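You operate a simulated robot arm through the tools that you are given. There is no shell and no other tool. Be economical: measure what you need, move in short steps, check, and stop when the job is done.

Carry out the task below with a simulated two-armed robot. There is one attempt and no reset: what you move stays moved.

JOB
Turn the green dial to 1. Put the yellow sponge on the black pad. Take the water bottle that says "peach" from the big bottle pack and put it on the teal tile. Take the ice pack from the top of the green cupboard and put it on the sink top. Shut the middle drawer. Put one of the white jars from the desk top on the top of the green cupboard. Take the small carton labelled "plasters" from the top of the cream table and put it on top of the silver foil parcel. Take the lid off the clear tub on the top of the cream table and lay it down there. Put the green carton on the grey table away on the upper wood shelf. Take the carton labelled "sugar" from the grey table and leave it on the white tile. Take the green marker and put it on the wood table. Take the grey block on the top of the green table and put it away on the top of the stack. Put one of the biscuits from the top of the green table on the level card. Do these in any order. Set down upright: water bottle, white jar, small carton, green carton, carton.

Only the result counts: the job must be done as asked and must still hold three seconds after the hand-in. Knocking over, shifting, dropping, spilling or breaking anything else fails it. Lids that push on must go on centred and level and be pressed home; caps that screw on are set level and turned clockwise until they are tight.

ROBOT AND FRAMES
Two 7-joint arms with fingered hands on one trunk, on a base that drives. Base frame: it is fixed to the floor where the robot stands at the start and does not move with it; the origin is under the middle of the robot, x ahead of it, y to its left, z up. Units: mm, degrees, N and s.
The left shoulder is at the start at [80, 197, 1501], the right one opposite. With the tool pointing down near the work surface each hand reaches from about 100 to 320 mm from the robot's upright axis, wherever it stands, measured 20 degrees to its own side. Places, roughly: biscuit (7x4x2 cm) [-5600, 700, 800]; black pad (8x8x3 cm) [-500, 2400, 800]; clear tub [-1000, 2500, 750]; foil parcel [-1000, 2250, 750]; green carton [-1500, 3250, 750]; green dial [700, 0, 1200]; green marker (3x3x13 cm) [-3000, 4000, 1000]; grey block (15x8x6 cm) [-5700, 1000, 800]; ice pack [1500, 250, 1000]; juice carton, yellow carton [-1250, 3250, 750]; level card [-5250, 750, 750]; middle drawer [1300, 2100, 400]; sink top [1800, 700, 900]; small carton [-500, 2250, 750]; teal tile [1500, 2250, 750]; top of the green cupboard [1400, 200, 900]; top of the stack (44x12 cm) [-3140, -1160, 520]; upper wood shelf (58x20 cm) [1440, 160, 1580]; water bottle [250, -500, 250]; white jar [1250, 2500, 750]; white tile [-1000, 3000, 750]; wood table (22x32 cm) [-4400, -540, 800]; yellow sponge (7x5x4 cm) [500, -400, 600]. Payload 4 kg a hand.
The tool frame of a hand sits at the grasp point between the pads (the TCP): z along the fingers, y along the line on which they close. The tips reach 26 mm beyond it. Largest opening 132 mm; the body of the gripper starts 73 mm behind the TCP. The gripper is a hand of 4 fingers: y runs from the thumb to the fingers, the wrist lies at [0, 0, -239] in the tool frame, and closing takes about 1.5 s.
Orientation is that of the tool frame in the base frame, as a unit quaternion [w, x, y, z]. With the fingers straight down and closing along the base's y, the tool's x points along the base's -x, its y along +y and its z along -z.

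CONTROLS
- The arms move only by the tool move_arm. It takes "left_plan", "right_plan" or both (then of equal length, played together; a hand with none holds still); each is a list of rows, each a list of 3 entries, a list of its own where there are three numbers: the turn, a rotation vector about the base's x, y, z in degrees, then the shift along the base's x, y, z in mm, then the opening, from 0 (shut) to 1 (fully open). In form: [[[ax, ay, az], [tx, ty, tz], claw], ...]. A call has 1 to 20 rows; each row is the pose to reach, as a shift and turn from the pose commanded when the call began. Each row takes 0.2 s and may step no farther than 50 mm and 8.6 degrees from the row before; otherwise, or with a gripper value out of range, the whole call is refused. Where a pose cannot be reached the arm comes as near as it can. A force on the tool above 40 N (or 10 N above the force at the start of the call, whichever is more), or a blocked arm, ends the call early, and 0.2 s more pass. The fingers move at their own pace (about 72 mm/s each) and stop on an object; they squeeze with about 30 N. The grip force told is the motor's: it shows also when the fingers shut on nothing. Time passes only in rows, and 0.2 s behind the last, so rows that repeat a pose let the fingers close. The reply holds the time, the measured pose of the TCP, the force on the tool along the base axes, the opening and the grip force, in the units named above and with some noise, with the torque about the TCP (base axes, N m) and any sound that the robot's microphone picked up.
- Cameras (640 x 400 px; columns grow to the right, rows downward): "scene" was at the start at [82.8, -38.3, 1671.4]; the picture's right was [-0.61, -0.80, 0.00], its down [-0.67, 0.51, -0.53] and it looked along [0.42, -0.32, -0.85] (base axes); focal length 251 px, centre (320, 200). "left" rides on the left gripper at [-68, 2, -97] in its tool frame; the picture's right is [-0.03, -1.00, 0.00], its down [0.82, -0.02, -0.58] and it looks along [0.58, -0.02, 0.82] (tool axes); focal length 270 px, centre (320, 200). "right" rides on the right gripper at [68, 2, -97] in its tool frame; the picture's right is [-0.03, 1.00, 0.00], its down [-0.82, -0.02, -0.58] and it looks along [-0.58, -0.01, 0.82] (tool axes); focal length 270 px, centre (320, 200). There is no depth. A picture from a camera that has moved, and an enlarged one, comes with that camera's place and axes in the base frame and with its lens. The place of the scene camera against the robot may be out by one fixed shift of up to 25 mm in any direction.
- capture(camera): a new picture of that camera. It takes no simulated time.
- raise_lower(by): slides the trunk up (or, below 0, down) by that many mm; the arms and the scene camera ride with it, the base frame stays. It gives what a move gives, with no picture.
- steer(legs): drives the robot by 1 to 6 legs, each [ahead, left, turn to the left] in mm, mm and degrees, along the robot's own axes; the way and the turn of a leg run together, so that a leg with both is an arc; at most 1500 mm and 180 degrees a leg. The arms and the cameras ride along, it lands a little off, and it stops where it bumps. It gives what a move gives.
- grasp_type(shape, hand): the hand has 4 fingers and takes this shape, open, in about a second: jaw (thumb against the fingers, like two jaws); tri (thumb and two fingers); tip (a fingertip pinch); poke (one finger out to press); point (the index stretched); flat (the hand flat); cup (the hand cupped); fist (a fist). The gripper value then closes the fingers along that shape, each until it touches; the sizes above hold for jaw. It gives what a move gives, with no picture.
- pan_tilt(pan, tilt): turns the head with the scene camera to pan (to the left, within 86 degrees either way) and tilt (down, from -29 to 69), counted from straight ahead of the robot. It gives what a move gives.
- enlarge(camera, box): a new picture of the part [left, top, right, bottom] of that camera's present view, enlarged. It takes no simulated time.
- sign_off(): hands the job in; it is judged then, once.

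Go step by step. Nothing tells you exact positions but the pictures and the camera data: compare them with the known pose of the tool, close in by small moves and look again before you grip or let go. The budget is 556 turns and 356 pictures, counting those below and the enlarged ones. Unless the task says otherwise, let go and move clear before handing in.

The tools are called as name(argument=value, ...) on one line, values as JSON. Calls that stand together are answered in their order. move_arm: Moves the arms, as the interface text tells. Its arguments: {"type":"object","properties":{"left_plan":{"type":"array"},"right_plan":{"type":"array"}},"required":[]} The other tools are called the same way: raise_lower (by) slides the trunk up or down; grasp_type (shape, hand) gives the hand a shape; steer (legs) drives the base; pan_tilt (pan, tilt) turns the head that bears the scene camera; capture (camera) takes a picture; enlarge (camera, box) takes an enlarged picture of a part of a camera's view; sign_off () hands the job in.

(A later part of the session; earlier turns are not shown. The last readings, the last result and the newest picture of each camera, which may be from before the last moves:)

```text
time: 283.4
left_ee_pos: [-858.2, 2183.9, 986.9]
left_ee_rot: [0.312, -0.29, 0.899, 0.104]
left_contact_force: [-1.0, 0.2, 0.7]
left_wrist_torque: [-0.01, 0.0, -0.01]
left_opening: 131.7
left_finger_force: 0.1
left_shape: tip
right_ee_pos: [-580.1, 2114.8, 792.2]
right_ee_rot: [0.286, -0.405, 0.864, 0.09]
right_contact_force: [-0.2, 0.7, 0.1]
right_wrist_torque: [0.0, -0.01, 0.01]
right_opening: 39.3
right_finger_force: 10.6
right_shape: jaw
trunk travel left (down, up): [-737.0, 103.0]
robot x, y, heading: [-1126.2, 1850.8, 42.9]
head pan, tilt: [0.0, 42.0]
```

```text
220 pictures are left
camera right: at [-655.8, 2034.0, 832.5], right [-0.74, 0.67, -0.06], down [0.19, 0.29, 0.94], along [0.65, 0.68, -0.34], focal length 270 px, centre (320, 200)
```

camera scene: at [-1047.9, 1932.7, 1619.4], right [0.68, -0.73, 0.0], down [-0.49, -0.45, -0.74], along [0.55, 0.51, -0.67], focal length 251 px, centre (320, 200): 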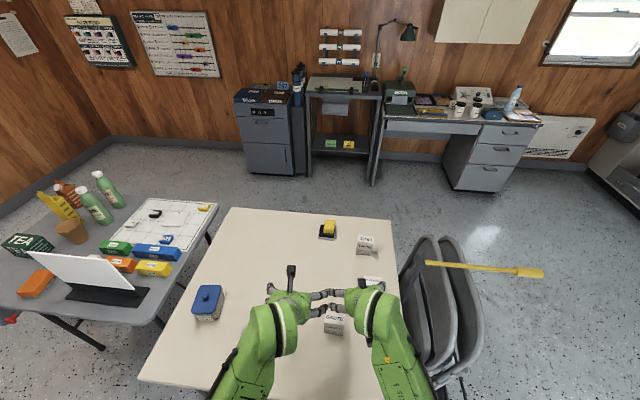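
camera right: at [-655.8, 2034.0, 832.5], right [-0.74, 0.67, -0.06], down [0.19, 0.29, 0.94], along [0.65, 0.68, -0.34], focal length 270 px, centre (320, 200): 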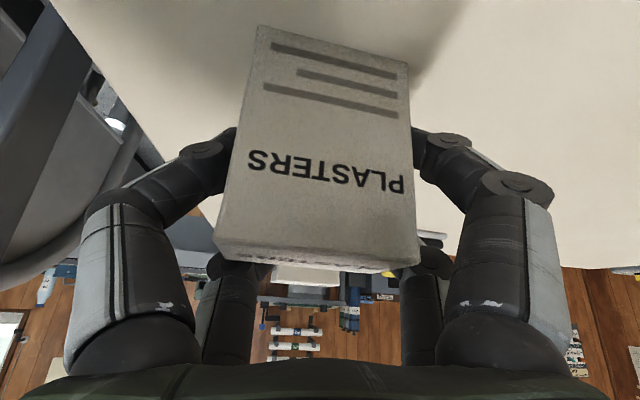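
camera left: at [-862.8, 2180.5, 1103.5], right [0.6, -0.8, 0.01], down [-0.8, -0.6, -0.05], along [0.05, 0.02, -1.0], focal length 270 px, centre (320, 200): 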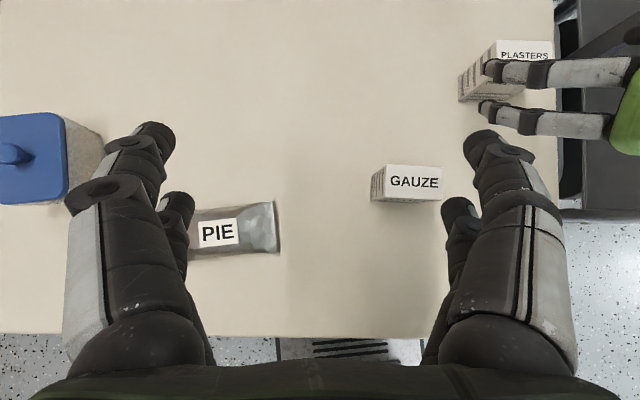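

move_arm(right_plan=[[[0, 0, 0], [0, 0, 0], 0.2], [[0, 0, 0], [0, 0, 0], 0.1], [[0, 0, 0], [0, 0, 0], 0.1], [[0, 0, 0], [0, 0, 10], 0.1], [[0, 0, 0], [0, 0, 25], 0.1], [[0, 0, 0], [0, 0, 40], 0.1]])

capture(camera="right")

capture(camera="left")

```text
time: 284.8
left_ee_pos: [-858.5, 2183.7, 985.2]
left_ee_rot: [0.31, -0.291, 0.899, 0.104]
left_contact_force: [0.1, 0.2, 0.0]
left_wrist_torque: [0.02, -0.01, -0.01]
left_opening: 131.9
left_finger_force: 0.0
left_shape: tip
right_ee_pos: [-578.2, 2115.4, 832.7]
right_ee_rot: [0.285, -0.405, 0.864, 0.09]
right_contact_force: [-0.2, 0.2, -0.9]
right_wrist_torque: [0.03, 0.01, -0.06]
right_opening: 16.4
right_finger_force: 30.0
right_shape: jaw
trunk travel left (down, up): [-737.0, 103.0]
robot x, y, heading: [-1125.8, 1854.1, 42.8]
head pan, tilt: [0.0, 42.0]
```

```text
219 pictures are left
camera right: at [-655.0, 2035.4, 871.9], right [-0.74, 0.67, -0.06], down [0.19, 0.29, 0.94], along [0.65, 0.68, -0.34], focal length 270 px, centre (320, 200)
```

right: 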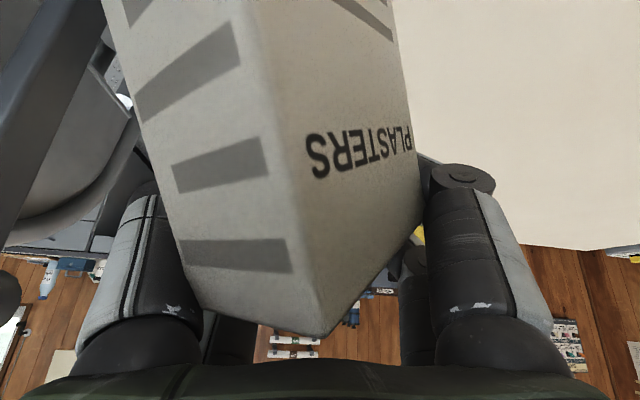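

```text
218 pictures are left
camera left: at [-863.6, 2180.4, 1103.7], right [0.6, -0.8, 0.01], down [-0.8, -0.6, -0.05], along [0.05, 0.02, -1.0], focal length 270 px, centre (320, 200)
```

left: 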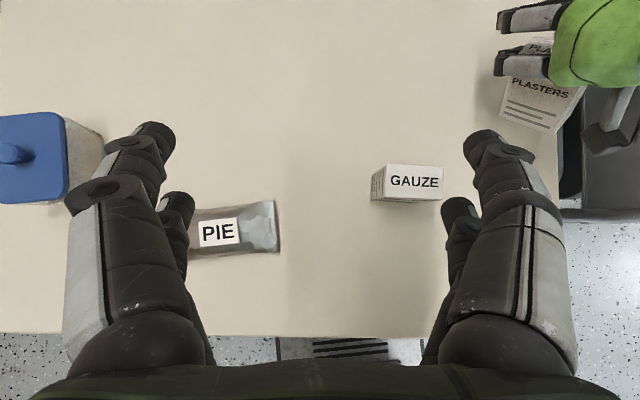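

enlarge(camera="left", box=[440, 0, 640, 140])

enlarge(camera="scene", box=[300, 250, 420, 350])

```text
2.86 times, centred on (540, 70) of left
camera zoom: at [-863.6, 2180.4, 1103.7], right [0.6, -0.8, 0.01], down [-0.8, -0.6, -0.05], along [0.05, 0.02, -1.0], focal length 772 px, centre (-309, 571)
```

zoom: 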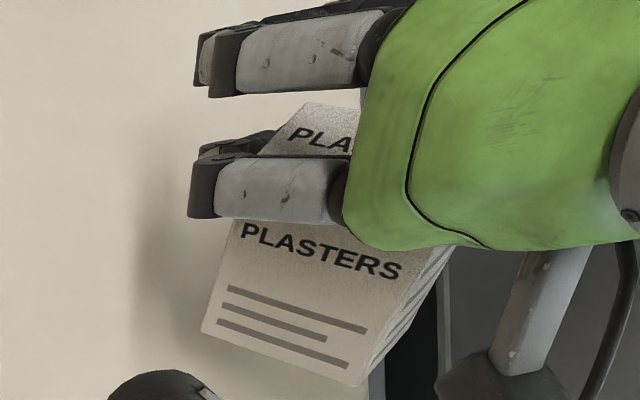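

```text
4.00 times, centred on (360, 300) of scene
camera zoom: at [-1045.3, 1934.7, 1619.2], right [0.68, -0.73, 0.0], down [-0.49, -0.45, -0.74], along [0.55, 0.5, -0.67], focal length 1006 px, centre (160, -200)
```

zoom: 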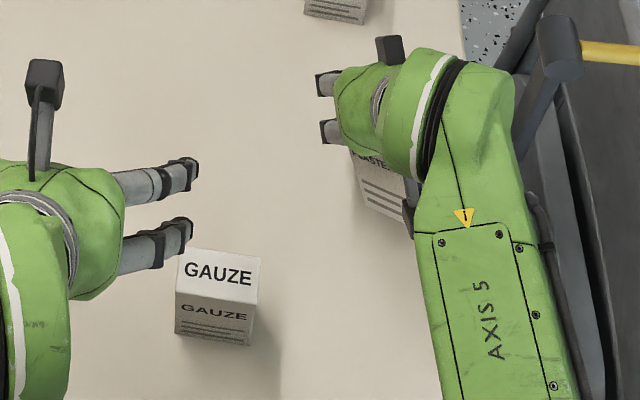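

move_arm(right_plan=[[[0, 0, 0], [0, 0, -10], 0.1], [[0, 0, 0], [0, 0, -20], 0.1], [[0, 0, 0], [0, 0, -28], 0.1], [[0, 0, 0], [0, 0, -33], 0.1]])

```text
time: 285.8
left_ee_pos: [-858.4, 2182.9, 985.8]
left_ee_rot: [0.311, -0.291, 0.899, 0.105]
left_contact_force: [0.0, -0.6, 0.1]
left_wrist_torque: [-0.01, -0.01, 0.02]
left_opening: 131.7
left_finger_force: 0.0
left_shape: tip
right_ee_pos: [-576.6, 2114.6, 799.4]
right_ee_rot: [0.285, -0.404, 0.865, 0.089]
right_contact_force: [-0.6, 0.8, -0.1]
right_wrist_torque: [0.01, -0.01, 0.01]
right_opening: 16.7
right_finger_force: 30.3
right_shape: jaw
trunk travel left (down, up): [-737.0, 103.0]
robot x, y, heading: [-1126.5, 1857.9, 42.7]
head pan, tilt: [0.0, 42.0]
```

move_arm(right_plan=[[[0, 0, 0], [0, 0, -4], 0.1], [[0, 0, 0], [0, 0, -7], 0.1], [[0, 0, 0], [0, 0, -7], 0.2], [[0, 0, 0], [0, 0, -7], 0.3], [[0, 0, 0], [0, 0, -7], 0.4], [[0, 0, 0], [0, 0, -7], 0.55], [[0, 0, 0], [0, 0, -7], 0.7], [[0, 0, 0], [0, 0, -7], 0.85]])

capture(camera="right")

enlarge(camera="left", box=[440, 0, 640, 140])

```text
time: 287.6
left_ee_pos: [-858.3, 2183.6, 986.2]
left_ee_rot: [0.311, -0.291, 0.899, 0.104]
left_contact_force: [-0.1, 1.1, 0.3]
left_wrist_torque: [0.02, 0.04, 0.01]
left_opening: 132.2
left_finger_force: 0.1
left_shape: tip
right_ee_pos: [-577.8, 2114.0, 792.6]
right_ee_rot: [0.285, -0.405, 0.864, 0.09]
right_contact_force: [0.0, -0.2, 0.1]
right_wrist_torque: [-0.01, -0.04, 0.0]
right_opening: 112.1
right_finger_force: 0.0
right_shape: jaw
trunk travel left (down, up): [-737.0, 103.0]
robot x, y, heading: [-1126.0, 1854.2, 43.1]
head pan, tilt: [0.0, 42.0]
```

```text
215 pictures are left
camera right: at [-654.4, 2034.0, 832.7], right [-0.74, 0.67, -0.06], down [0.19, 0.29, 0.94], along [0.65, 0.68, -0.34], focal length 270 px, centre (320, 200)
```

right: 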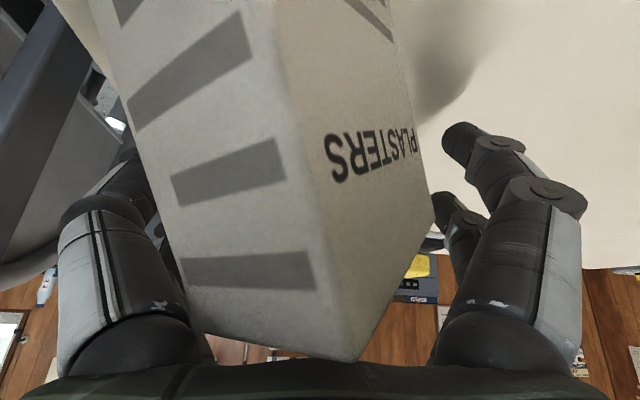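

```text
2.86 times, centred on (540, 70) of left
camera zoom: at [-863.7, 2180.3, 1103.8], right [0.6, -0.8, 0.01], down [-0.8, -0.6, -0.05], along [0.05, 0.02, -1.0], focal length 772 px, centre (-309, 571)
```

zoom: 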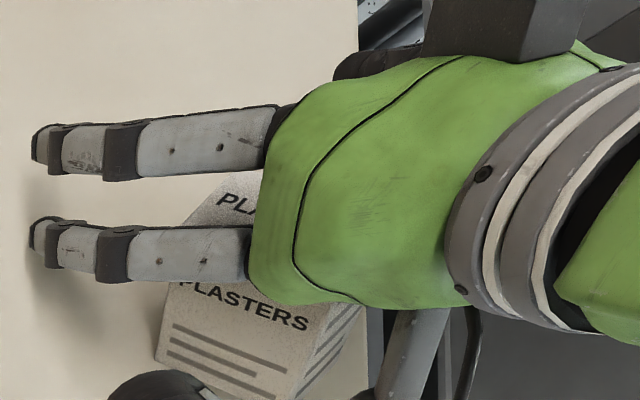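

move_arm(right_plan=[[[0, 0, 0], [0, 0, 20], 1], [[0, 0, 0], [0, 0, 50], 1], [[0, 0, 0], [-15, -13, 90], 1], [[0, 0, 0], [-40, -35, 120], 1], [[0, 0, 0], [-70, -62, 140], 1]])

capture(camera="right")

capture(camera="left")

```text
time: 288.8
left_ee_pos: [-859.7, 2183.1, 985.7]
left_ee_rot: [0.311, -0.291, 0.899, 0.104]
left_contact_force: [0.2, -0.1, 0.2]
left_wrist_torque: [-0.01, 0.02, 0.0]
left_opening: 131.9
left_finger_force: 0.1
left_shape: tip
right_ee_pos: [-648.7, 2048.6, 934.7]
right_ee_rot: [0.285, -0.405, 0.864, 0.09]
right_contact_force: [-1.1, -0.3, 0.5]
right_wrist_torque: [0.05, -0.01, -0.02]
right_opening: 131.8
right_finger_force: 0.0
right_shape: jaw
trunk travel left (down, up): [-737.0, 103.0]
robot x, y, heading: [-1124.6, 1853.1, 43.0]
head pan, tilt: [0.0, 42.0]
```

```text
213 pictures are left
camera right: at [-725.6, 1968.4, 972.7], right [-0.74, 0.67, -0.06], down [0.19, 0.29, 0.94], along [0.65, 0.68, -0.34], focal length 270 px, centre (320, 200)
```

right: 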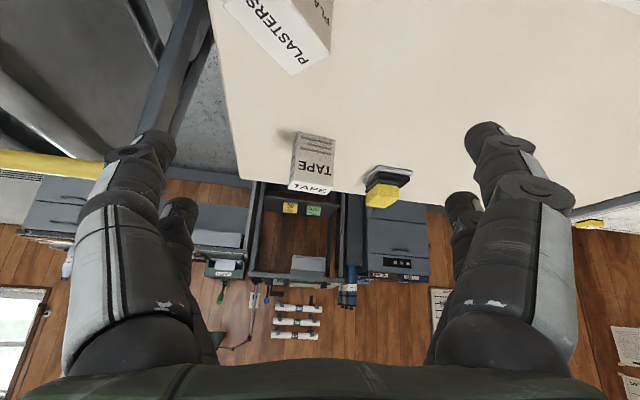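

```text
212 pictures are left
camera left: at [-864.7, 2179.3, 1104.4], right [0.6, -0.8, 0.01], down [-0.8, -0.6, -0.05], along [0.05, 0.03, -1.0], focal length 270 px, centre (320, 200)
```

left: 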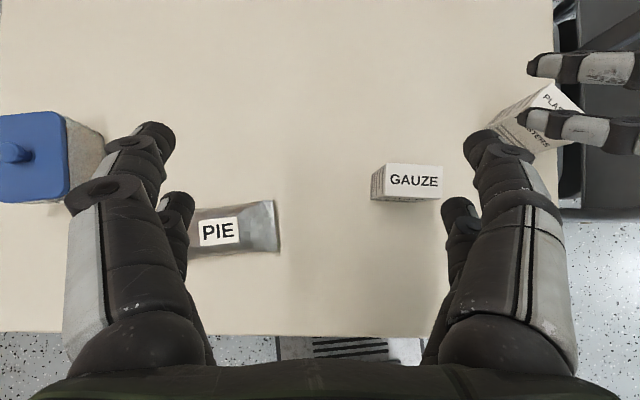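

move_arm(right_plan=[[[-1.86, 4.71, -5.83], [4, 0, 0], 1], [[-3.73, 9.43, -11.66], [8, 0, 0], 1], [[-5.59, 14.14, -17.5], [12, 0, 0], 1], [[-7.46, 18.86, -23.3], [16, 0, 0], 1], [[-9.32, 23.57, -29.1], [20, 0, 0], 1], [[-11.2, 28.3, -35], [24, 0, 0], 1], [[-13.05, 33, -40.8], [28, 1, 0], 1]])

capture(camera="right")

```text
time: 290.4
left_ee_pos: [-857.9, 2183.0, 985.4]
left_ee_rot: [0.311, -0.291, 0.899, 0.103]
left_contact_force: [-0.1, 0.1, -1.0]
left_wrist_torque: [0.02, 0.02, -0.01]
left_opening: 131.6
left_finger_force: 0.1
left_shape: tip
right_ee_pos: [-618.9, 2053.6, 933.5]
right_ee_rot: [0.0, -0.069, 0.998, 0.0]
right_contact_force: [0.0, -0.1, -0.3]
right_wrist_torque: [0.0, -0.01, -0.02]
right_opening: 131.9
right_finger_force: 0.1
right_shape: jaw
trunk travel left (down, up): [-737.0, 103.0]
robot x, y, heading: [-1122.2, 1852.2, 42.9]
head pan, tilt: [0.0, 42.0]
```

```text
211 pictures are left
camera right: at [-687.2, 2045.9, 1028.7], right [-0.11, 0.99, 0.0], down [0.81, 0.09, 0.58], along [0.57, 0.06, -0.82], focal length 270 px, centre (320, 200)
```

right: 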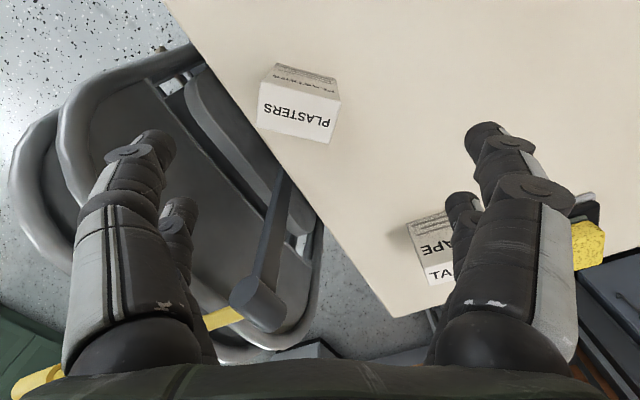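

move_arm(right_plan=[[[0, 0, 7.8], [0, 0, 0], 1], [[0, 0, 15.6], [0, 0, 0], 1], [[0, 0, 23.4], [0, 0, 0], 1], [[0, 0, 31.2], [0, 0, 0], 1], [[0, 0, 39], [0, 0, 0], 1], [[0, 0, 46.8], [0, 0, 0], 1], [[0, 0, 54.6], [0, -5, 0], 1], [[0, 0, 62.4], [-2, -10, 0], 1], [[0, 0, 70.2], [-4, -15, 0], 1], [[0, 0, 78], [-5, -18, 0], 0.9]])

capture(camera="right")

```text
time: 292.6
left_ee_pos: [-858.4, 2183.1, 985.7]
left_ee_rot: [0.311, -0.291, 0.899, 0.104]
left_contact_force: [0.7, -0.6, -0.3]
left_wrist_torque: [0.01, 0.03, 0.03]
left_opening: 132.0
left_finger_force: 0.0
left_shape: tip
right_ee_pos: [-624.7, 2035.3, 933.7]
right_ee_rot: [0.001, -0.683, 0.731, 0.001]
right_contact_force: [0.2, -0.3, -0.4]
right_wrist_torque: [-0.02, 0.02, -0.01]
right_opening: 119.1
right_finger_force: 0.2
right_shape: jaw
trunk travel left (down, up): [-737.0, 103.0]
robot x, y, heading: [-1128.0, 1854.8, 42.9]
head pan, tilt: [0.0, 42.0]
```

```text
210 pictures are left
camera right: at [-630.7, 1967.7, 1029.0], right [-1.0, 0.09, 0.0], down [0.08, 0.81, 0.58], along [0.05, 0.58, -0.82], focal length 270 px, centre (320, 200)
```

right: 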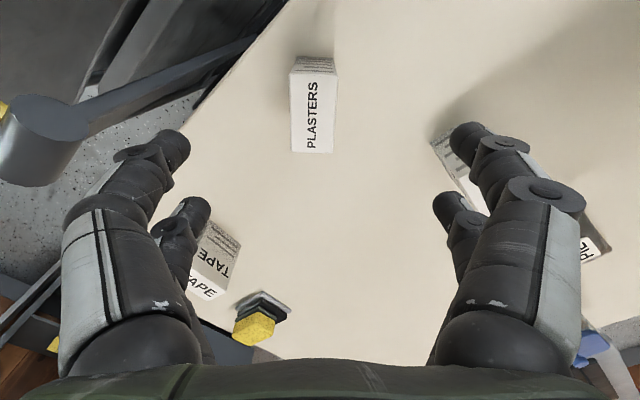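

move_arm(right_plan=[[[0, 0, 0], [3, 0, -40], 0.75], [[0, 0, 0], [5, 0, -80], 0.7], [[0, 0, 0], [5, 0, -115], 0.7], [[0, 0, 0], [5, 0, -138], 0.7]])

capture(camera="right")

```text
time: 293.6
left_ee_pos: [-858.0, 2183.3, 985.5]
left_ee_rot: [0.31, -0.291, 0.899, 0.103]
left_contact_force: [-0.6, -0.2, -0.6]
left_wrist_torque: [0.01, -0.01, -0.04]
left_opening: 132.0
left_finger_force: 0.0
left_shape: tip
right_ee_pos: [-617.7, 2035.6, 794.5]
right_ee_rot: [0.001, -0.682, 0.731, 0.001]
right_contact_force: [-0.5, 0.4, -0.2]
right_wrist_torque: [0.03, 0.03, 0.0]
right_opening: 92.6
right_finger_force: 0.1
right_shape: jaw
trunk travel left (down, up): [-737.0, 103.0]
robot x, y, heading: [-1127.2, 1854.7, 42.4]
head pan, tilt: [0.0, 42.0]
```

```text
209 pictures are left
camera right: at [-623.9, 1967.8, 888.7], right [-1.0, 0.09, 0.0], down [0.08, 0.81, 0.58], along [0.05, 0.58, -0.82], focal length 270 px, centre (320, 200)
```

right: 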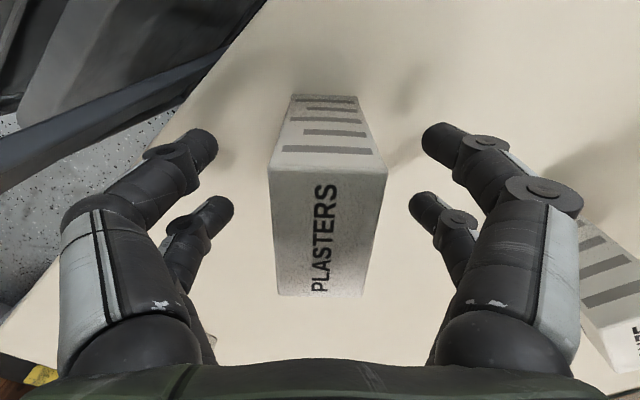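

move_arm(right_plan=[[[0, 0, 0], [-2, 0, 0], 0.5], [[0, 0, 0], [-2, 0, 0], 0.3], [[0, 0, 0], [-2, 0, 0], 0.2], [[0, 0, 0], [-2, 0, 0], 0.2], [[0, 0, 0], [-2, 0, 0], 0.2], [[0, 0, 0], [-2, 0, 10], 0.2], [[0, 0, 0], [-2, 0, 30], 0.2], [[0, 0, 0], [-2, 0, 60], 0.2]])

capture(camera="right")

```text
time: 295.4
left_ee_pos: [-857.5, 2183.7, 985.6]
left_ee_rot: [0.312, -0.29, 0.899, 0.103]
left_contact_force: [-0.3, 0.0, -0.2]
left_wrist_torque: [0.02, -0.02, -0.02]
left_opening: 132.1
left_finger_force: 0.0
left_shape: tip
right_ee_pos: [-620.7, 2035.0, 852.7]
right_ee_rot: [0.001, -0.682, 0.731, 0.0]
right_contact_force: [0.2, -0.3, 1.4]
right_wrist_torque: [-0.01, 0.02, -0.01]
right_opening: 29.1
right_finger_force: 29.6
right_shape: jaw
trunk travel left (down, up): [-737.0, 103.0]
robot x, y, heading: [-1130.1, 1851.3, 42.8]
head pan, tilt: [0.0, 42.0]
```

```text
208 pictures are left
camera right: at [-627.7, 1967.0, 947.8], right [-1.0, 0.09, 0.0], down [0.08, 0.81, 0.58], along [0.05, 0.58, -0.82], focal length 270 px, centre (320, 200)
```

right: 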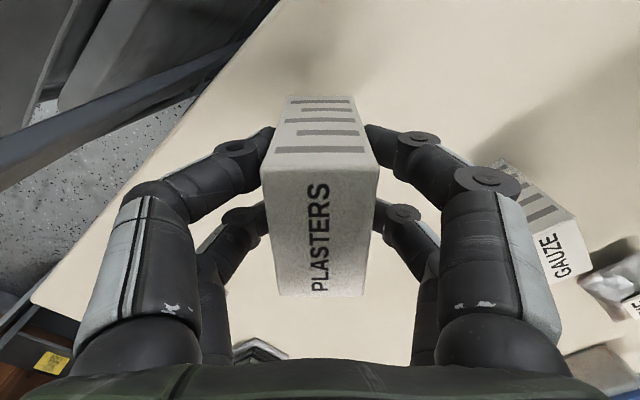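

move_arm(right_plan=[[[0, 0, 0], [-5, -5, 35], 0.2], [[0, 0, 0], [-10, -10, 70], 0.2]])

steer(legs=[[0, 380, 0]])

capture(camera="right")

capture(camera="left")

```text
time: 296.0
left_ee_pos: [-859.2, 2182.4, 986.5]
left_ee_rot: [0.312, -0.29, 0.899, 0.104]
left_contact_force: [-0.6, 0.2, -0.1]
left_wrist_torque: [-0.01, -0.04, -0.02]
left_opening: 131.9
left_finger_force: 0.0
left_shape: tip
right_ee_pos: [-630.9, 2026.4, 924.2]
right_ee_rot: [0.001, -0.682, 0.731, 0.0]
right_contact_force: [-0.4, 0.4, 0.4]
right_wrist_torque: [-0.01, 0.01, 0.01]
right_opening: 28.7
right_finger_force: 29.8
right_shape: jaw
trunk travel left (down, up): [-737.0, 103.0]
robot x, y, heading: [-1126.8, 1851.7, 42.8]
head pan, tilt: [0.0, 42.0]
```

```text
time: 298.4
left_ee_pos: [-1110.6, 2459.0, 985.2]
left_ee_rot: [0.311, -0.285, 0.901, 0.103]
left_contact_force: [-0.3, -0.5, -0.3]
left_wrist_torque: [0.02, 0.0, 0.05]
left_opening: 131.9
left_finger_force: 0.1
left_shape: tip
right_ee_pos: [-883.8, 2300.6, 923.0]
right_ee_rot: [0.0, -0.679, 0.734, 0.001]
right_contact_force: [-0.2, 0.4, 0.2]
right_wrist_torque: [0.05, 0.0, 0.01]
right_opening: 29.2
right_finger_force: 30.2
right_shape: jaw
trunk travel left (down, up): [-737.0, 103.0]
robot x, y, heading: [-1380.9, 2135.5, 42.3]
head pan, tilt: [0.0, 42.0]
```

```text
207 pictures are left
camera right: at [-891.3, 2232.3, 1018.1], right [-0.99, 0.11, 0.0], down [0.09, 0.81, 0.58], along [0.06, 0.58, -0.81], focal length 270 px, centre (320, 200)
```

right: 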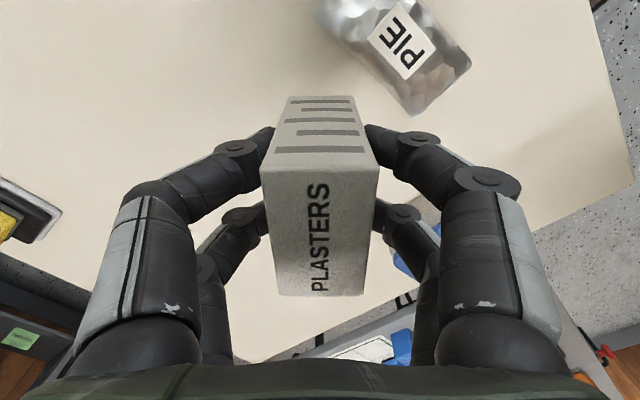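

```text
206 pictures are left
camera left: at [-1115.3, 2456.7, 1103.9], right [0.59, -0.8, 0.01], down [-0.8, -0.59, -0.05], along [0.05, 0.03, -1.0], focal length 270 px, centre (320, 200)
```

left: 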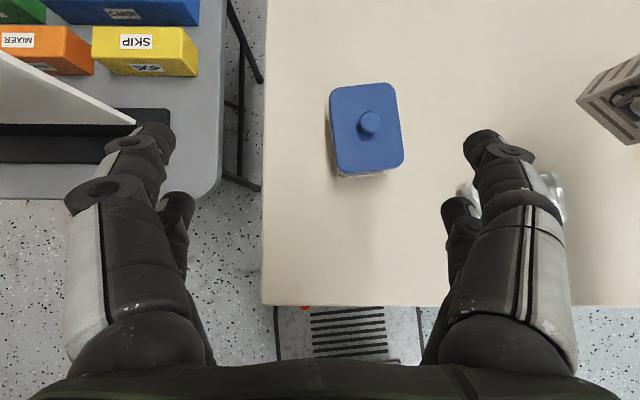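

move_arm(right_plan=[[[0, 0, 8], [-14, -8, 0], 0.2], [[0, 0, 16], [-28, -16, 0], 0.2], [[0, 0, 24], [-42, -24, 0], 0.2], [[0, 0, 32], [-56, -31, 0], 0.2], [[0, 0, 40], [-69, -38, 0], 0.2]])

capture(camera="right")

enlarge(camera="scene", box=[280, 220, 440, 340])

```text
time: 299.6
left_ee_pos: [-1110.7, 2461.3, 986.3]
left_ee_rot: [0.313, -0.285, 0.9, 0.102]
left_contact_force: [0.0, 0.3, 0.2]
left_wrist_torque: [0.01, 0.01, -0.05]
left_opening: 132.0
left_finger_force: 0.1
left_shape: tip
right_ee_pos: [-954.9, 2264.0, 922.1]
right_ee_rot: [-0.002, 0.89, -0.457, 0.0]
right_contact_force: [-0.6, 0.3, -1.0]
right_wrist_torque: [-0.02, 0.0, -0.02]
right_opening: 29.2
right_finger_force: 29.5
right_shape: jaw
trunk travel left (down, up): [-737.0, 103.0]
robot x, y, heading: [-1382.8, 2134.5, 42.0]
head pan, tilt: [0.0, 42.0]
```

```text
205 pictures are left
camera right: at [-915.1, 2206.8, 1018.3], right [-0.83, -0.56, 0.0], down [-0.46, 0.67, 0.58], along [-0.32, 0.48, -0.82], focal length 270 px, centre (320, 200)
```

right: 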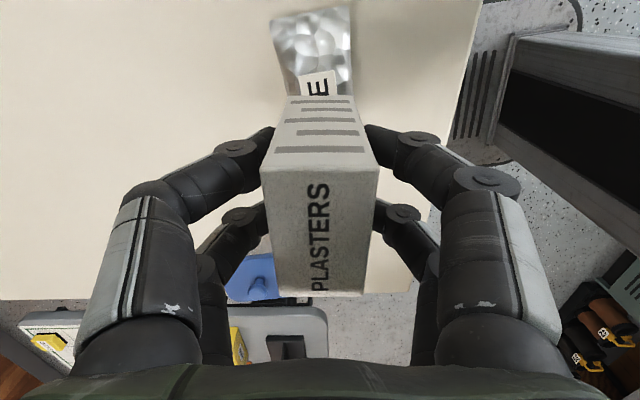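

```text
3.33 times, centred on (360, 280) of scene
camera zoom: at [-1301.3, 2213.1, 1619.3], right [0.67, -0.74, 0.0], down [-0.5, -0.45, -0.74], along [0.55, 0.5, -0.67], focal length 838 px, centre (187, -67)
```

zoom: 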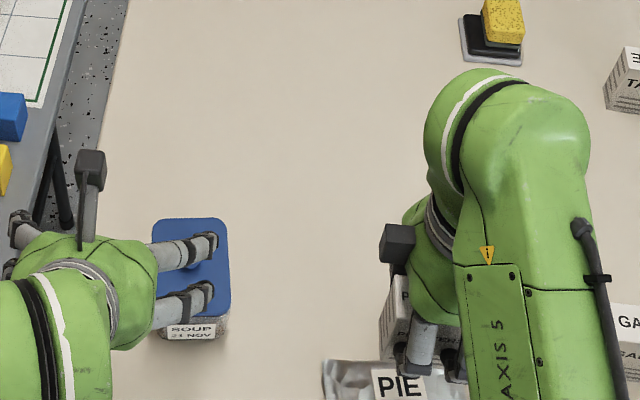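

move_arm(right_plan=[[[0, 0, 0], [0, 0, -30], 0.2], [[0, 0, 0], [0, 0, -60], 0.2], [[0, 0, 0], [0, 0, -80], 0.2]])

capture(camera="right")

enlarge(camera="scene", box=[280, 260, 440, 380])

```text
time: 300.4
left_ee_pos: [-1110.9, 2459.7, 986.0]
left_ee_rot: [0.311, -0.286, 0.9, 0.102]
left_contact_force: [0.2, 0.1, -0.1]
left_wrist_torque: [0.0, 0.01, -0.01]
left_opening: 131.8
left_finger_force: 0.1
left_shape: tip
right_ee_pos: [-952.9, 2262.2, 844.9]
right_ee_rot: [0.0, 0.888, -0.459, -0.001]
right_contact_force: [1.1, -0.5, -0.7]
right_wrist_torque: [0.01, 0.0, 0.01]
right_opening: 29.1
right_finger_force: 30.3
right_shape: jaw
trunk travel left (down, up): [-737.0, 103.0]
robot x, y, heading: [-1382.9, 2137.6, 42.0]
head pan, tilt: [0.0, 42.0]
```

```text
203 pictures are left
camera right: at [-915.0, 2206.5, 939.8], right [-0.83, -0.56, 0.0], down [-0.46, 0.68, 0.58], along [-0.32, 0.48, -0.82], focal length 270 px, centre (320, 200)
```

right: 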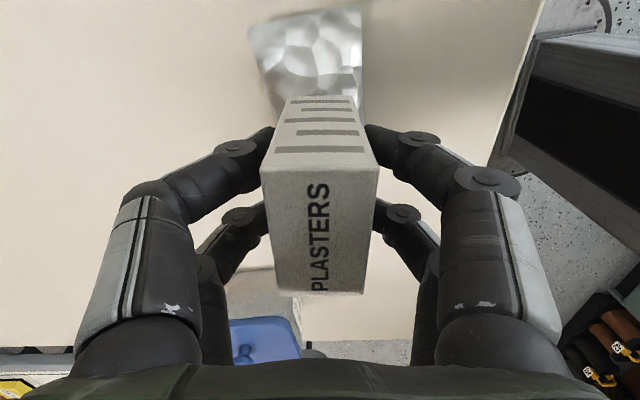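

```text
3.33 times, centred on (360, 320) of scene
camera zoom: at [-1300.9, 2214.3, 1619.2], right [0.67, -0.74, 0.0], down [-0.5, -0.45, -0.74], along [0.55, 0.5, -0.67], focal length 838 px, centre (187, -200)
```

zoom: 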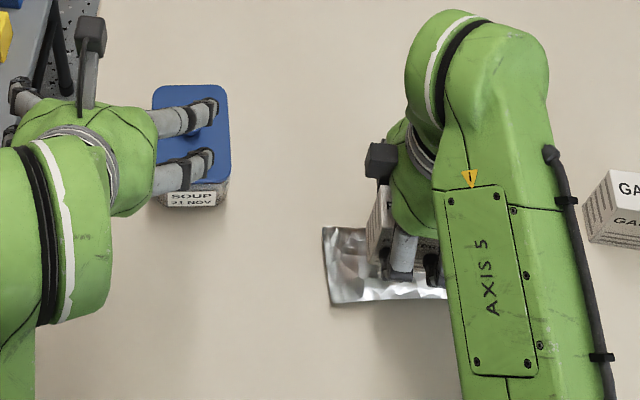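

move_arm(right_plan=[[[0, 0, 0], [7, 0, -6], 0.2], [[0, 0, 0], [8, -2, -12], 0.2], [[0, 0, 0], [8, -2, -16], 0.2]])

```text
time: 301.2
left_ee_pos: [-1111.8, 2460.1, 987.6]
left_ee_rot: [0.312, -0.286, 0.9, 0.103]
left_contact_force: [-1.3, 0.5, 0.0]
left_wrist_torque: [0.0, -0.02, -0.01]
left_opening: 131.6
left_finger_force: 0.1
left_shape: tip
right_ee_pos: [-945.0, 2261.8, 829.6]
right_ee_rot: [-0.002, 0.888, -0.459, 0.001]
right_contact_force: [2.7, 1.0, 9.7]
right_wrist_torque: [-0.05, -0.09, 0.03]
right_opening: 29.3
right_finger_force: 29.7
right_shape: jaw
trunk travel left (down, up): [-737.0, 103.0]
robot x, y, heading: [-1381.3, 2132.4, 42.1]
head pan, tilt: [0.0, 42.0]
```

move_arm(right_plan=[[[0, 0, 0], [0, 0, 1], 0.2], [[0, 0, 0], [0, 0, 1], 0.3], [[0, 0, 0], [0, 0, 1], 0.4], [[0, 0, 0], [0, 0, 1], 0.5], [[0, 0, 0], [0, 0, 1], 0.55], [[0, 0, 0], [0, 0, 25], 0.6], [[0, 0, 0], [0, 0, 60], 0.6], [[0, 0, 0], [0, 0, 100], 0.8]])

capture(camera="right")

```text
time: 303.0
left_ee_pos: [-1111.5, 2460.8, 986.4]
left_ee_rot: [0.312, -0.286, 0.9, 0.103]
left_contact_force: [-0.3, 1.2, 0.5]
left_wrist_torque: [0.01, 0.0, 0.0]
left_opening: 132.0
left_finger_force: 0.1
left_shape: tip
right_ee_pos: [-944.2, 2260.1, 930.3]
right_ee_rot: [-0.001, 0.888, -0.459, -0.001]
right_contact_force: [0.2, 0.8, 1.0]
right_wrist_torque: [0.01, -0.01, 0.02]
right_opening: 105.3
right_finger_force: 0.0
right_shape: jaw
trunk travel left (down, up): [-737.0, 103.0]
robot x, y, heading: [-1382.4, 2136.0, 42.3]
head pan, tilt: [0.0, 42.0]
```

```text
201 pictures are left
camera right: at [-906.1, 2204.3, 1026.1], right [-0.83, -0.56, 0.0], down [-0.46, 0.68, 0.58], along [-0.32, 0.48, -0.82], focal length 270 px, centre (320, 200)
```

right: 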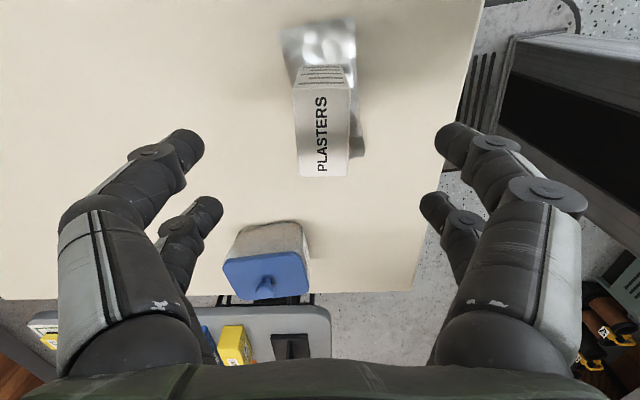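

steer(legs=[[0, -80, 0]])

move_arm(left_plan=[[[-4.7, 5.2, 0], [11, 14, 0], 1], [[-9.4, 10.4, 0], [22, 28, 0], 1], [[-14.2, 15.5, 0], [33, 42, 0], 0.9], [[-18.9, 20.7, 0], [45, 56, 0], 0.8], [[-23.6, 25.9, 0], [56, 70, -10], 0.7], [[-23.6, 25.9, 0], [56, 70, -30], 0.6]])

capture(camera="left")

capture(camera="right")

```text
time: 304.1
left_ee_pos: [-1060.7, 2405.3, 985.8]
left_ee_rot: [0.313, -0.288, 0.9, 0.101]
left_contact_force: [-0.1, -0.3, 0.0]
left_wrist_torque: [-0.04, -0.04, 0.01]
left_opening: 131.9
left_finger_force: 0.0
left_shape: tip
right_ee_pos: [-892.6, 2205.9, 931.9]
right_ee_rot: [0.0, 0.889, -0.458, 0.003]
right_contact_force: [-0.2, 0.4, -0.8]
right_wrist_torque: [-0.05, 0.0, -0.01]
right_opening: 105.4
right_finger_force: 0.1
right_shape: jaw
trunk travel left (down, up): [-737.0, 103.0]
robot x, y, heading: [-1328.8, 2070.0, 42.3]
head pan, tilt: [0.0, 42.0]
```

```text
time: 305.5
left_ee_pos: [-1002.5, 2472.7, 954.7]
left_ee_rot: [0.039, -0.313, 0.949, -0.021]
left_contact_force: [0.0, -0.6, -0.1]
left_wrist_torque: [-0.01, 0.0, -0.02]
left_opening: 79.7
left_finger_force: 0.0
left_shape: tip
right_ee_pos: [-889.3, 2201.5, 931.0]
right_ee_rot: [-0.001, 0.889, -0.458, -0.001]
right_contact_force: [0.6, 1.0, 0.1]
right_wrist_torque: [0.0, 0.01, 0.01]
right_opening: 105.5
right_finger_force: 0.0
right_shape: jaw
trunk travel left (down, up): [-737.0, 103.0]
robot x, y, heading: [-1327.5, 2076.1, 42.3]
head pan, tilt: [0.0, 42.0]
```

```text
200 pictures are left
camera left: at [-955.6, 2515.4, 1055.6], right [0.61, -0.79, 0.07], down [-0.69, -0.49, 0.53], along [-0.38, -0.37, -0.85], focal length 270 px, centre (320, 200)
```

left: 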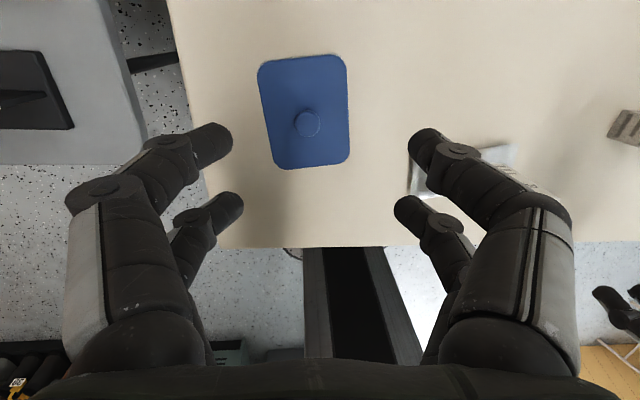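

```text
199 pictures are left
camera right: at [-851.8, 2145.2, 1025.9], right [-0.83, -0.56, 0.0], down [-0.46, 0.68, 0.58], along [-0.32, 0.48, -0.82], focal length 270 px, centre (320, 200)
```

right: 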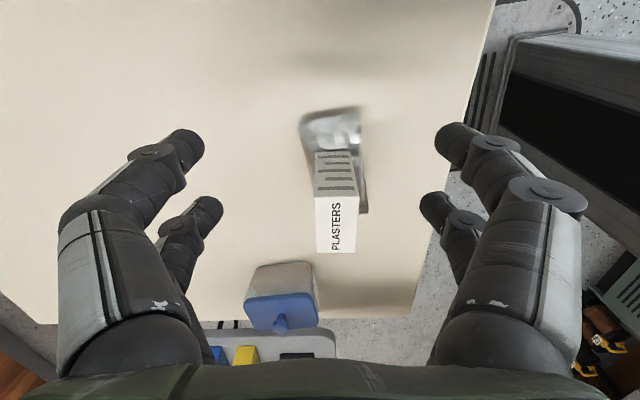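

move_arm(left_plan=[[[0, 0, 0], [-1, -1, -40], 0.5], [[0, 0, 0], [-2, -3, -80], 0.45], [[0, 0, 0], [-2, -3, -108], 0.45], [[0, 0, 0], [-2, -3, -108], 0.45]])

capture(camera="left")

capture(camera="right")

```text
time: 306.5
left_ee_pos: [-1001.7, 2468.0, 846.5]
left_ee_rot: [0.04, -0.314, 0.949, -0.02]
left_contact_force: [0.5, 0.5, -0.5]
left_wrist_torque: [-0.02, 0.0, -0.04]
left_opening: 59.9
left_finger_force: 0.0
left_shape: tip
right_ee_pos: [-890.2, 2201.7, 930.0]
right_ee_rot: [-0.001, 0.889, -0.458, -0.001]
right_contact_force: [-0.7, -0.1, -0.3]
right_wrist_torque: [-0.02, 0.02, 0.01]
right_opening: 105.2
right_finger_force: 0.1
right_shape: jaw
trunk travel left (down, up): [-737.0, 103.0]
robot x, y, heading: [-1328.5, 2071.9, 42.2]
head pan, tilt: [0.0, 42.0]
```

```text
198 pictures are left
camera left: at [-955.8, 2511.5, 945.7], right [0.61, -0.79, 0.07], down [-0.69, -0.49, 0.53], along [-0.38, -0.37, -0.85], focal length 270 px, centre (320, 200)
```

left: 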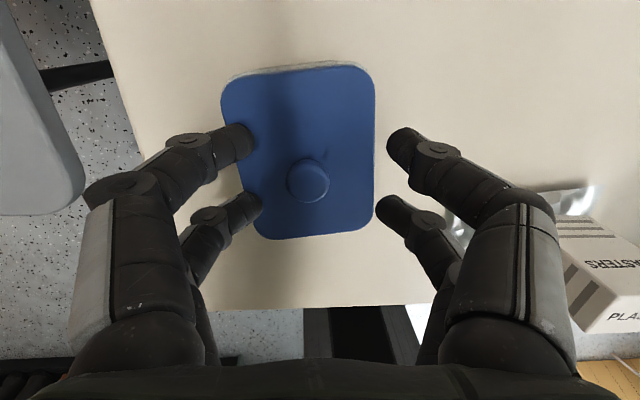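

```text
197 pictures are left
camera right: at [-851.6, 2145.7, 1025.7], right [-0.83, -0.56, 0.0], down [-0.46, 0.68, 0.58], along [-0.32, 0.48, -0.82], focal length 270 px, centre (320, 200)
```

right: 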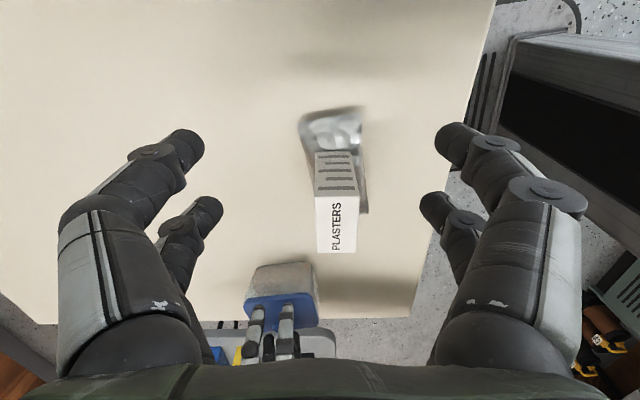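

move_arm(left_plan=[[[0, 0, 0], [-6, -1, -12], 0.45], [[0, 0, 0], [-7, -1, -20], 0.45], [[0, 0, 0], [-7, -1, -25], 0.45]])

capture(camera="left")

```text
time: 307.2
left_ee_pos: [-1004.0, 2468.4, 838.6]
left_ee_rot: [0.052, -0.312, 0.949, -0.016]
left_contact_force: [-8.1, -3.0, 21.0]
left_wrist_torque: [0.22, 1.06, 0.21]
left_opening: 59.6
left_finger_force: 0.2
left_shape: tip
right_ee_pos: [-893.2, 2200.2, 932.6]
right_ee_rot: [-0.003, 0.889, -0.458, -0.001]
right_contact_force: [0.3, 0.5, 0.2]
right_wrist_torque: [0.02, -0.02, -0.01]
right_opening: 105.2
right_finger_force: 0.0
right_shape: jaw
trunk travel left (down, up): [-737.0, 103.0]
robot x, y, heading: [-1328.2, 2077.1, 42.2]
head pan, tilt: [0.0, 42.0]
stopped in row 3 (left hand): the force on the tool passed its limit at 44 N (the readings are from after the stop); the commanded pose is now the measured one
```

```text
196 pictures are left
camera left: at [-961.3, 2511.3, 940.3], right [0.61, -0.79, 0.07], down [-0.7, -0.5, 0.5], along [-0.36, -0.35, -0.86], focal length 270 px, centre (320, 200)
```

left: 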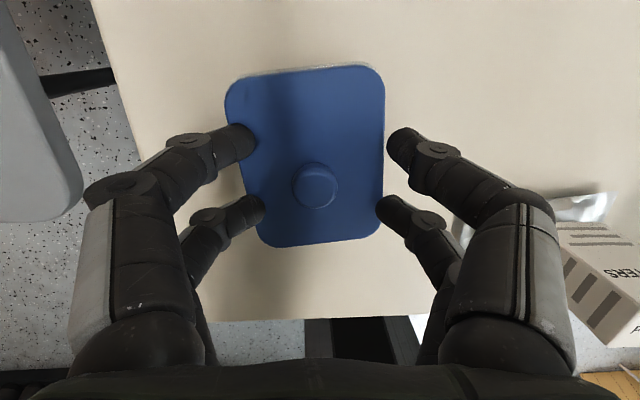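

move_arm(left_plan=[[[0, 0, 0], [0, 2, 3], 0.45], [[0, 0, 0], [0, 2, 3], 0.3], [[0, 0, 0], [0, 2, 3], 0.15], [[0, 0, 0], [0, 2, 3], 0.05], [[0, 0, 0], [0, 2, 3], 0.05], [[0, 0, 0], [0, 2, 3], 0.05]])

capture(camera="left")

```text
time: 308.3
left_ee_pos: [-1002.9, 2474.2, 838.6]
left_ee_rot: [0.053, -0.312, 0.948, -0.014]
left_contact_force: [-6.8, -2.3, 8.9]
left_wrist_torque: [-0.2, 0.37, -0.03]
left_opening: 7.3
left_finger_force: 0.1
left_shape: tip
right_ee_pos: [-889.1, 2203.5, 929.4]
right_ee_rot: [0.0, 0.889, -0.457, 0.0]
right_contact_force: [0.1, -0.3, -0.2]
right_wrist_torque: [0.0, 0.01, 0.02]
right_opening: 105.5
right_finger_force: 0.0
right_shape: jaw
trunk travel left (down, up): [-737.0, 103.0]
robot x, y, heading: [-1332.4, 2075.5, 42.2]
head pan, tilt: [0.0, 42.0]
stopped in row 5 (left hand): the force on the tool passed its limit at 42 N (the readings are from after the stop); the commanded pose is now the measured one
```

```text
195 pictures are left
camera left: at [-959.9, 2516.4, 940.3], right [0.61, -0.79, 0.06], down [-0.7, -0.51, 0.5], along [-0.36, -0.35, -0.86], focal length 270 px, centre (320, 200)
```

left: 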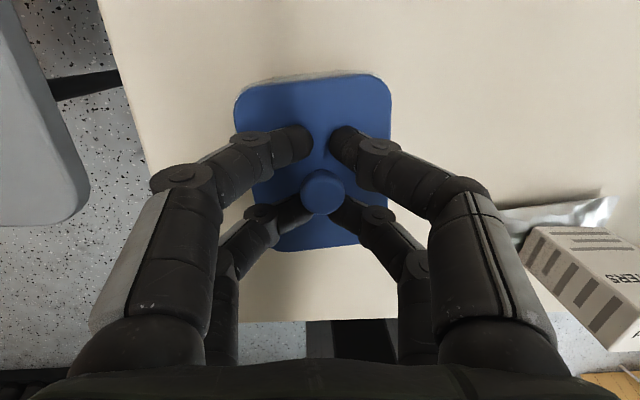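

move_arm(left_plan=[[[0, 0, 0], [0, 0, 3], 0.2], [[0, 0, 0], [0, 0, 5], 0.4], [[0, 0, 0], [-8, -7, 5], 0.4], [[0, 0, 0], [-15, -13, 5], 0.4], [[0, 0, 0], [-15, -13, 4], 0.25], [[0, 0, 0], [-15, -13, 4], 0.1], [[0, 0, 0], [-15, -13, 4], 0.05], [[0, 0, 0], [-15, -13, 4], 0.05]])

capture(camera="left")

```text
time: 310.1
left_ee_pos: [-1017.9, 2460.5, 843.9]
left_ee_rot: [0.051, -0.313, 0.948, -0.015]
left_contact_force: [-0.2, 0.1, -1.2]
left_wrist_torque: [0.0, 0.02, 0.01]
left_opening: 4.5
left_finger_force: 30.1
left_shape: tip
right_ee_pos: [-890.2, 2203.8, 931.3]
right_ee_rot: [0.0, 0.889, -0.458, -0.001]
right_contact_force: [-0.5, -0.2, -0.3]
right_wrist_torque: [0.0, -0.01, 0.01]
right_opening: 105.3
right_finger_force: 0.0
right_shape: jaw
trunk travel left (down, up): [-737.0, 103.0]
robot x, y, heading: [-1331.1, 2074.6, 42.1]
head pan, tilt: [0.0, 42.0]
heard: snap
```

```text
194 pictures are left
camera left: at [-973.6, 2503.3, 945.0], right [0.61, -0.79, 0.06], down [-0.7, -0.5, 0.5], along [-0.36, -0.35, -0.86], focal length 270 px, centre (320, 200)
```

left: 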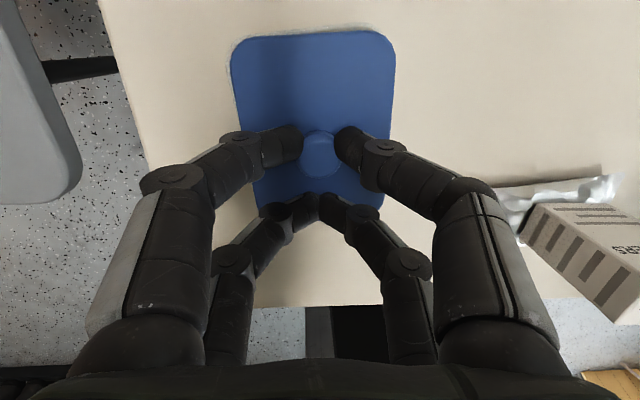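

move_arm(left_plan=[[[0, 0, 0], [0, 0, 10], 0.05], [[0, 0, 0], [0, 0, 25], 0.05], [[0, 0, 0], [0, 0, 50], 0.05], [[0, 0, 0], [0, 0, 80], 0.05]])

capture(camera="left")

capture(camera="right")

```text
time: 311.1
left_ee_pos: [-1017.4, 2463.5, 923.4]
left_ee_rot: [0.052, -0.313, 0.948, -0.015]
left_contact_force: [-0.4, -0.2, 0.0]
left_wrist_torque: [-0.03, -0.03, 0.0]
left_opening: 4.3
left_finger_force: 30.0
left_shape: tip
right_ee_pos: [-890.2, 2203.4, 930.0]
right_ee_rot: [0.0, 0.889, -0.457, -0.001]
right_contact_force: [0.5, -0.8, 0.9]
right_wrist_torque: [0.02, -0.01, 0.0]
right_opening: 105.3
right_finger_force: 0.2
right_shape: jaw
trunk travel left (down, up): [-737.0, 103.0]
robot x, y, heading: [-1329.1, 2076.2, 42.2]
head pan, tilt: [0.0, 42.0]
```

```text
193 pictures are left
camera left: at [-973.9, 2505.4, 1025.0], right [0.61, -0.79, 0.06], down [-0.7, -0.51, 0.5], along [-0.36, -0.35, -0.86], focal length 270 px, centre (320, 200)
```

left: 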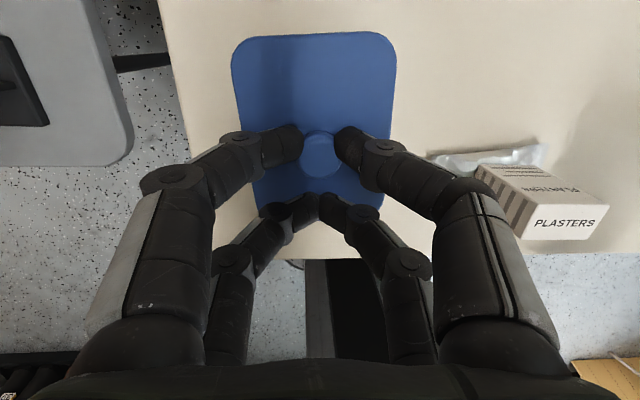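

```text
192 pictures are left
camera right: at [-851.8, 2146.0, 1025.8], right [-0.83, -0.56, 0.0], down [-0.46, 0.68, 0.58], along [-0.32, 0.48, -0.82], focal length 270 px, centre (320, 200)
```

right: 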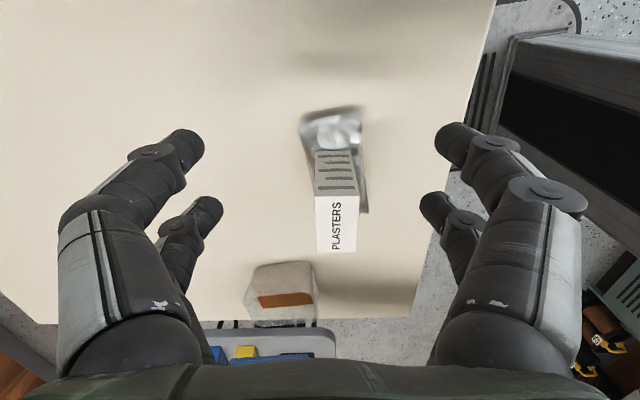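

move_arm(left_plan=[[[0, 0, 0], [0, 0, 25], 0.05]])

steer(legs=[[40, 0, 0], [0, -150, 0]])

move_arm(left_plan=[[[0, 0, 0], [8, -20, 0], 0.05], [[0, 0, 0], [16, -41, 0], 0.05], [[0, 0, 0], [24, -61, -10], 0.05]])

capture(camera="left")

capture(camera="scene")

```text
time: 311.5
left_ee_pos: [-1017.1, 2462.4, 948.0]
left_ee_rot: [0.052, -0.312, 0.949, -0.015]
left_contact_force: [0.4, 0.7, 0.3]
left_wrist_torque: [0.02, 0.03, 0.02]
left_opening: 4.5
left_finger_force: 30.0
left_shape: tip
right_ee_pos: [-889.9, 2202.3, 930.6]
right_ee_rot: [-0.001, 0.889, -0.457, -0.001]
right_contact_force: [-0.4, -0.6, -0.8]
right_wrist_torque: [0.04, 0.01, 0.03]
right_opening: 105.6
right_finger_force: 0.1
right_shape: jaw
trunk travel left (down, up): [-737.0, 103.0]
robot x, y, heading: [-1329.1, 2075.1, 42.5]
head pan, tilt: [0.0, 42.0]
```

```text
time: 313.4
left_ee_pos: [-887.3, 2379.2, 946.9]
left_ee_rot: [0.052, -0.314, 0.948, -0.016]
left_contact_force: [1.2, 0.2, 0.1]
left_wrist_torque: [0.0, 0.02, 0.0]
left_opening: 4.3
left_finger_force: 30.2
left_shape: tip
right_ee_pos: [-758.7, 2120.3, 931.6]
right_ee_rot: [0.001, 0.889, -0.457, 0.0]
right_contact_force: [-1.5, 0.3, -0.6]
right_wrist_torque: [-0.01, -0.01, 0.02]
right_opening: 105.5
right_finger_force: 0.1
right_shape: jaw
trunk travel left (down, up): [-737.0, 103.0]
robot x, y, heading: [-1197.5, 1988.0, 42.3]
head pan, tilt: [0.0, 42.0]
```

```text
time: 314.2
left_ee_pos: [-862.8, 2314.0, 936.7]
left_ee_rot: [0.052, -0.314, 0.948, -0.014]
left_contact_force: [0.6, -0.3, -0.3]
left_wrist_torque: [0.02, 0.02, 0.03]
left_opening: 4.5
left_finger_force: 29.1
left_shape: tip
right_ee_pos: [-758.7, 2116.1, 930.6]
right_ee_rot: [0.0, 0.889, -0.457, 0.0]
right_contact_force: [0.0, -1.1, -0.4]
right_wrist_torque: [0.04, -0.01, -0.01]
right_opening: 105.5
right_finger_force: 0.1
right_shape: jaw
trunk travel left (down, up): [-737.0, 103.0]
robot x, y, heading: [-1201.1, 1985.8, 42.2]
head pan, tilt: [0.0, 42.0]
```

```text
191 pictures are left
camera left: at [-819.6, 2356.4, 1038.7], right [0.61, -0.79, 0.06], down [-0.7, -0.51, 0.5], along [-0.36, -0.35, -0.86], focal length 270 px, centre (320, 200)
```

left: 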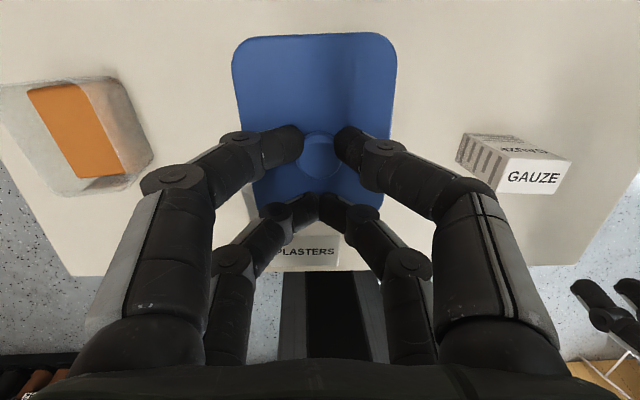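

```text
190 pictures are left
camera scene: at [-1115.2, 2068.0, 1619.2], right [0.67, -0.74, 0.0], down [-0.5, -0.45, -0.74], along [0.55, 0.5, -0.67], focal length 251 px, centre (320, 200)
```

scene: 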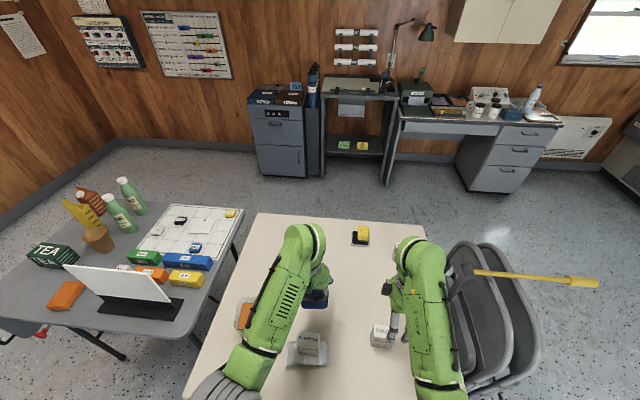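

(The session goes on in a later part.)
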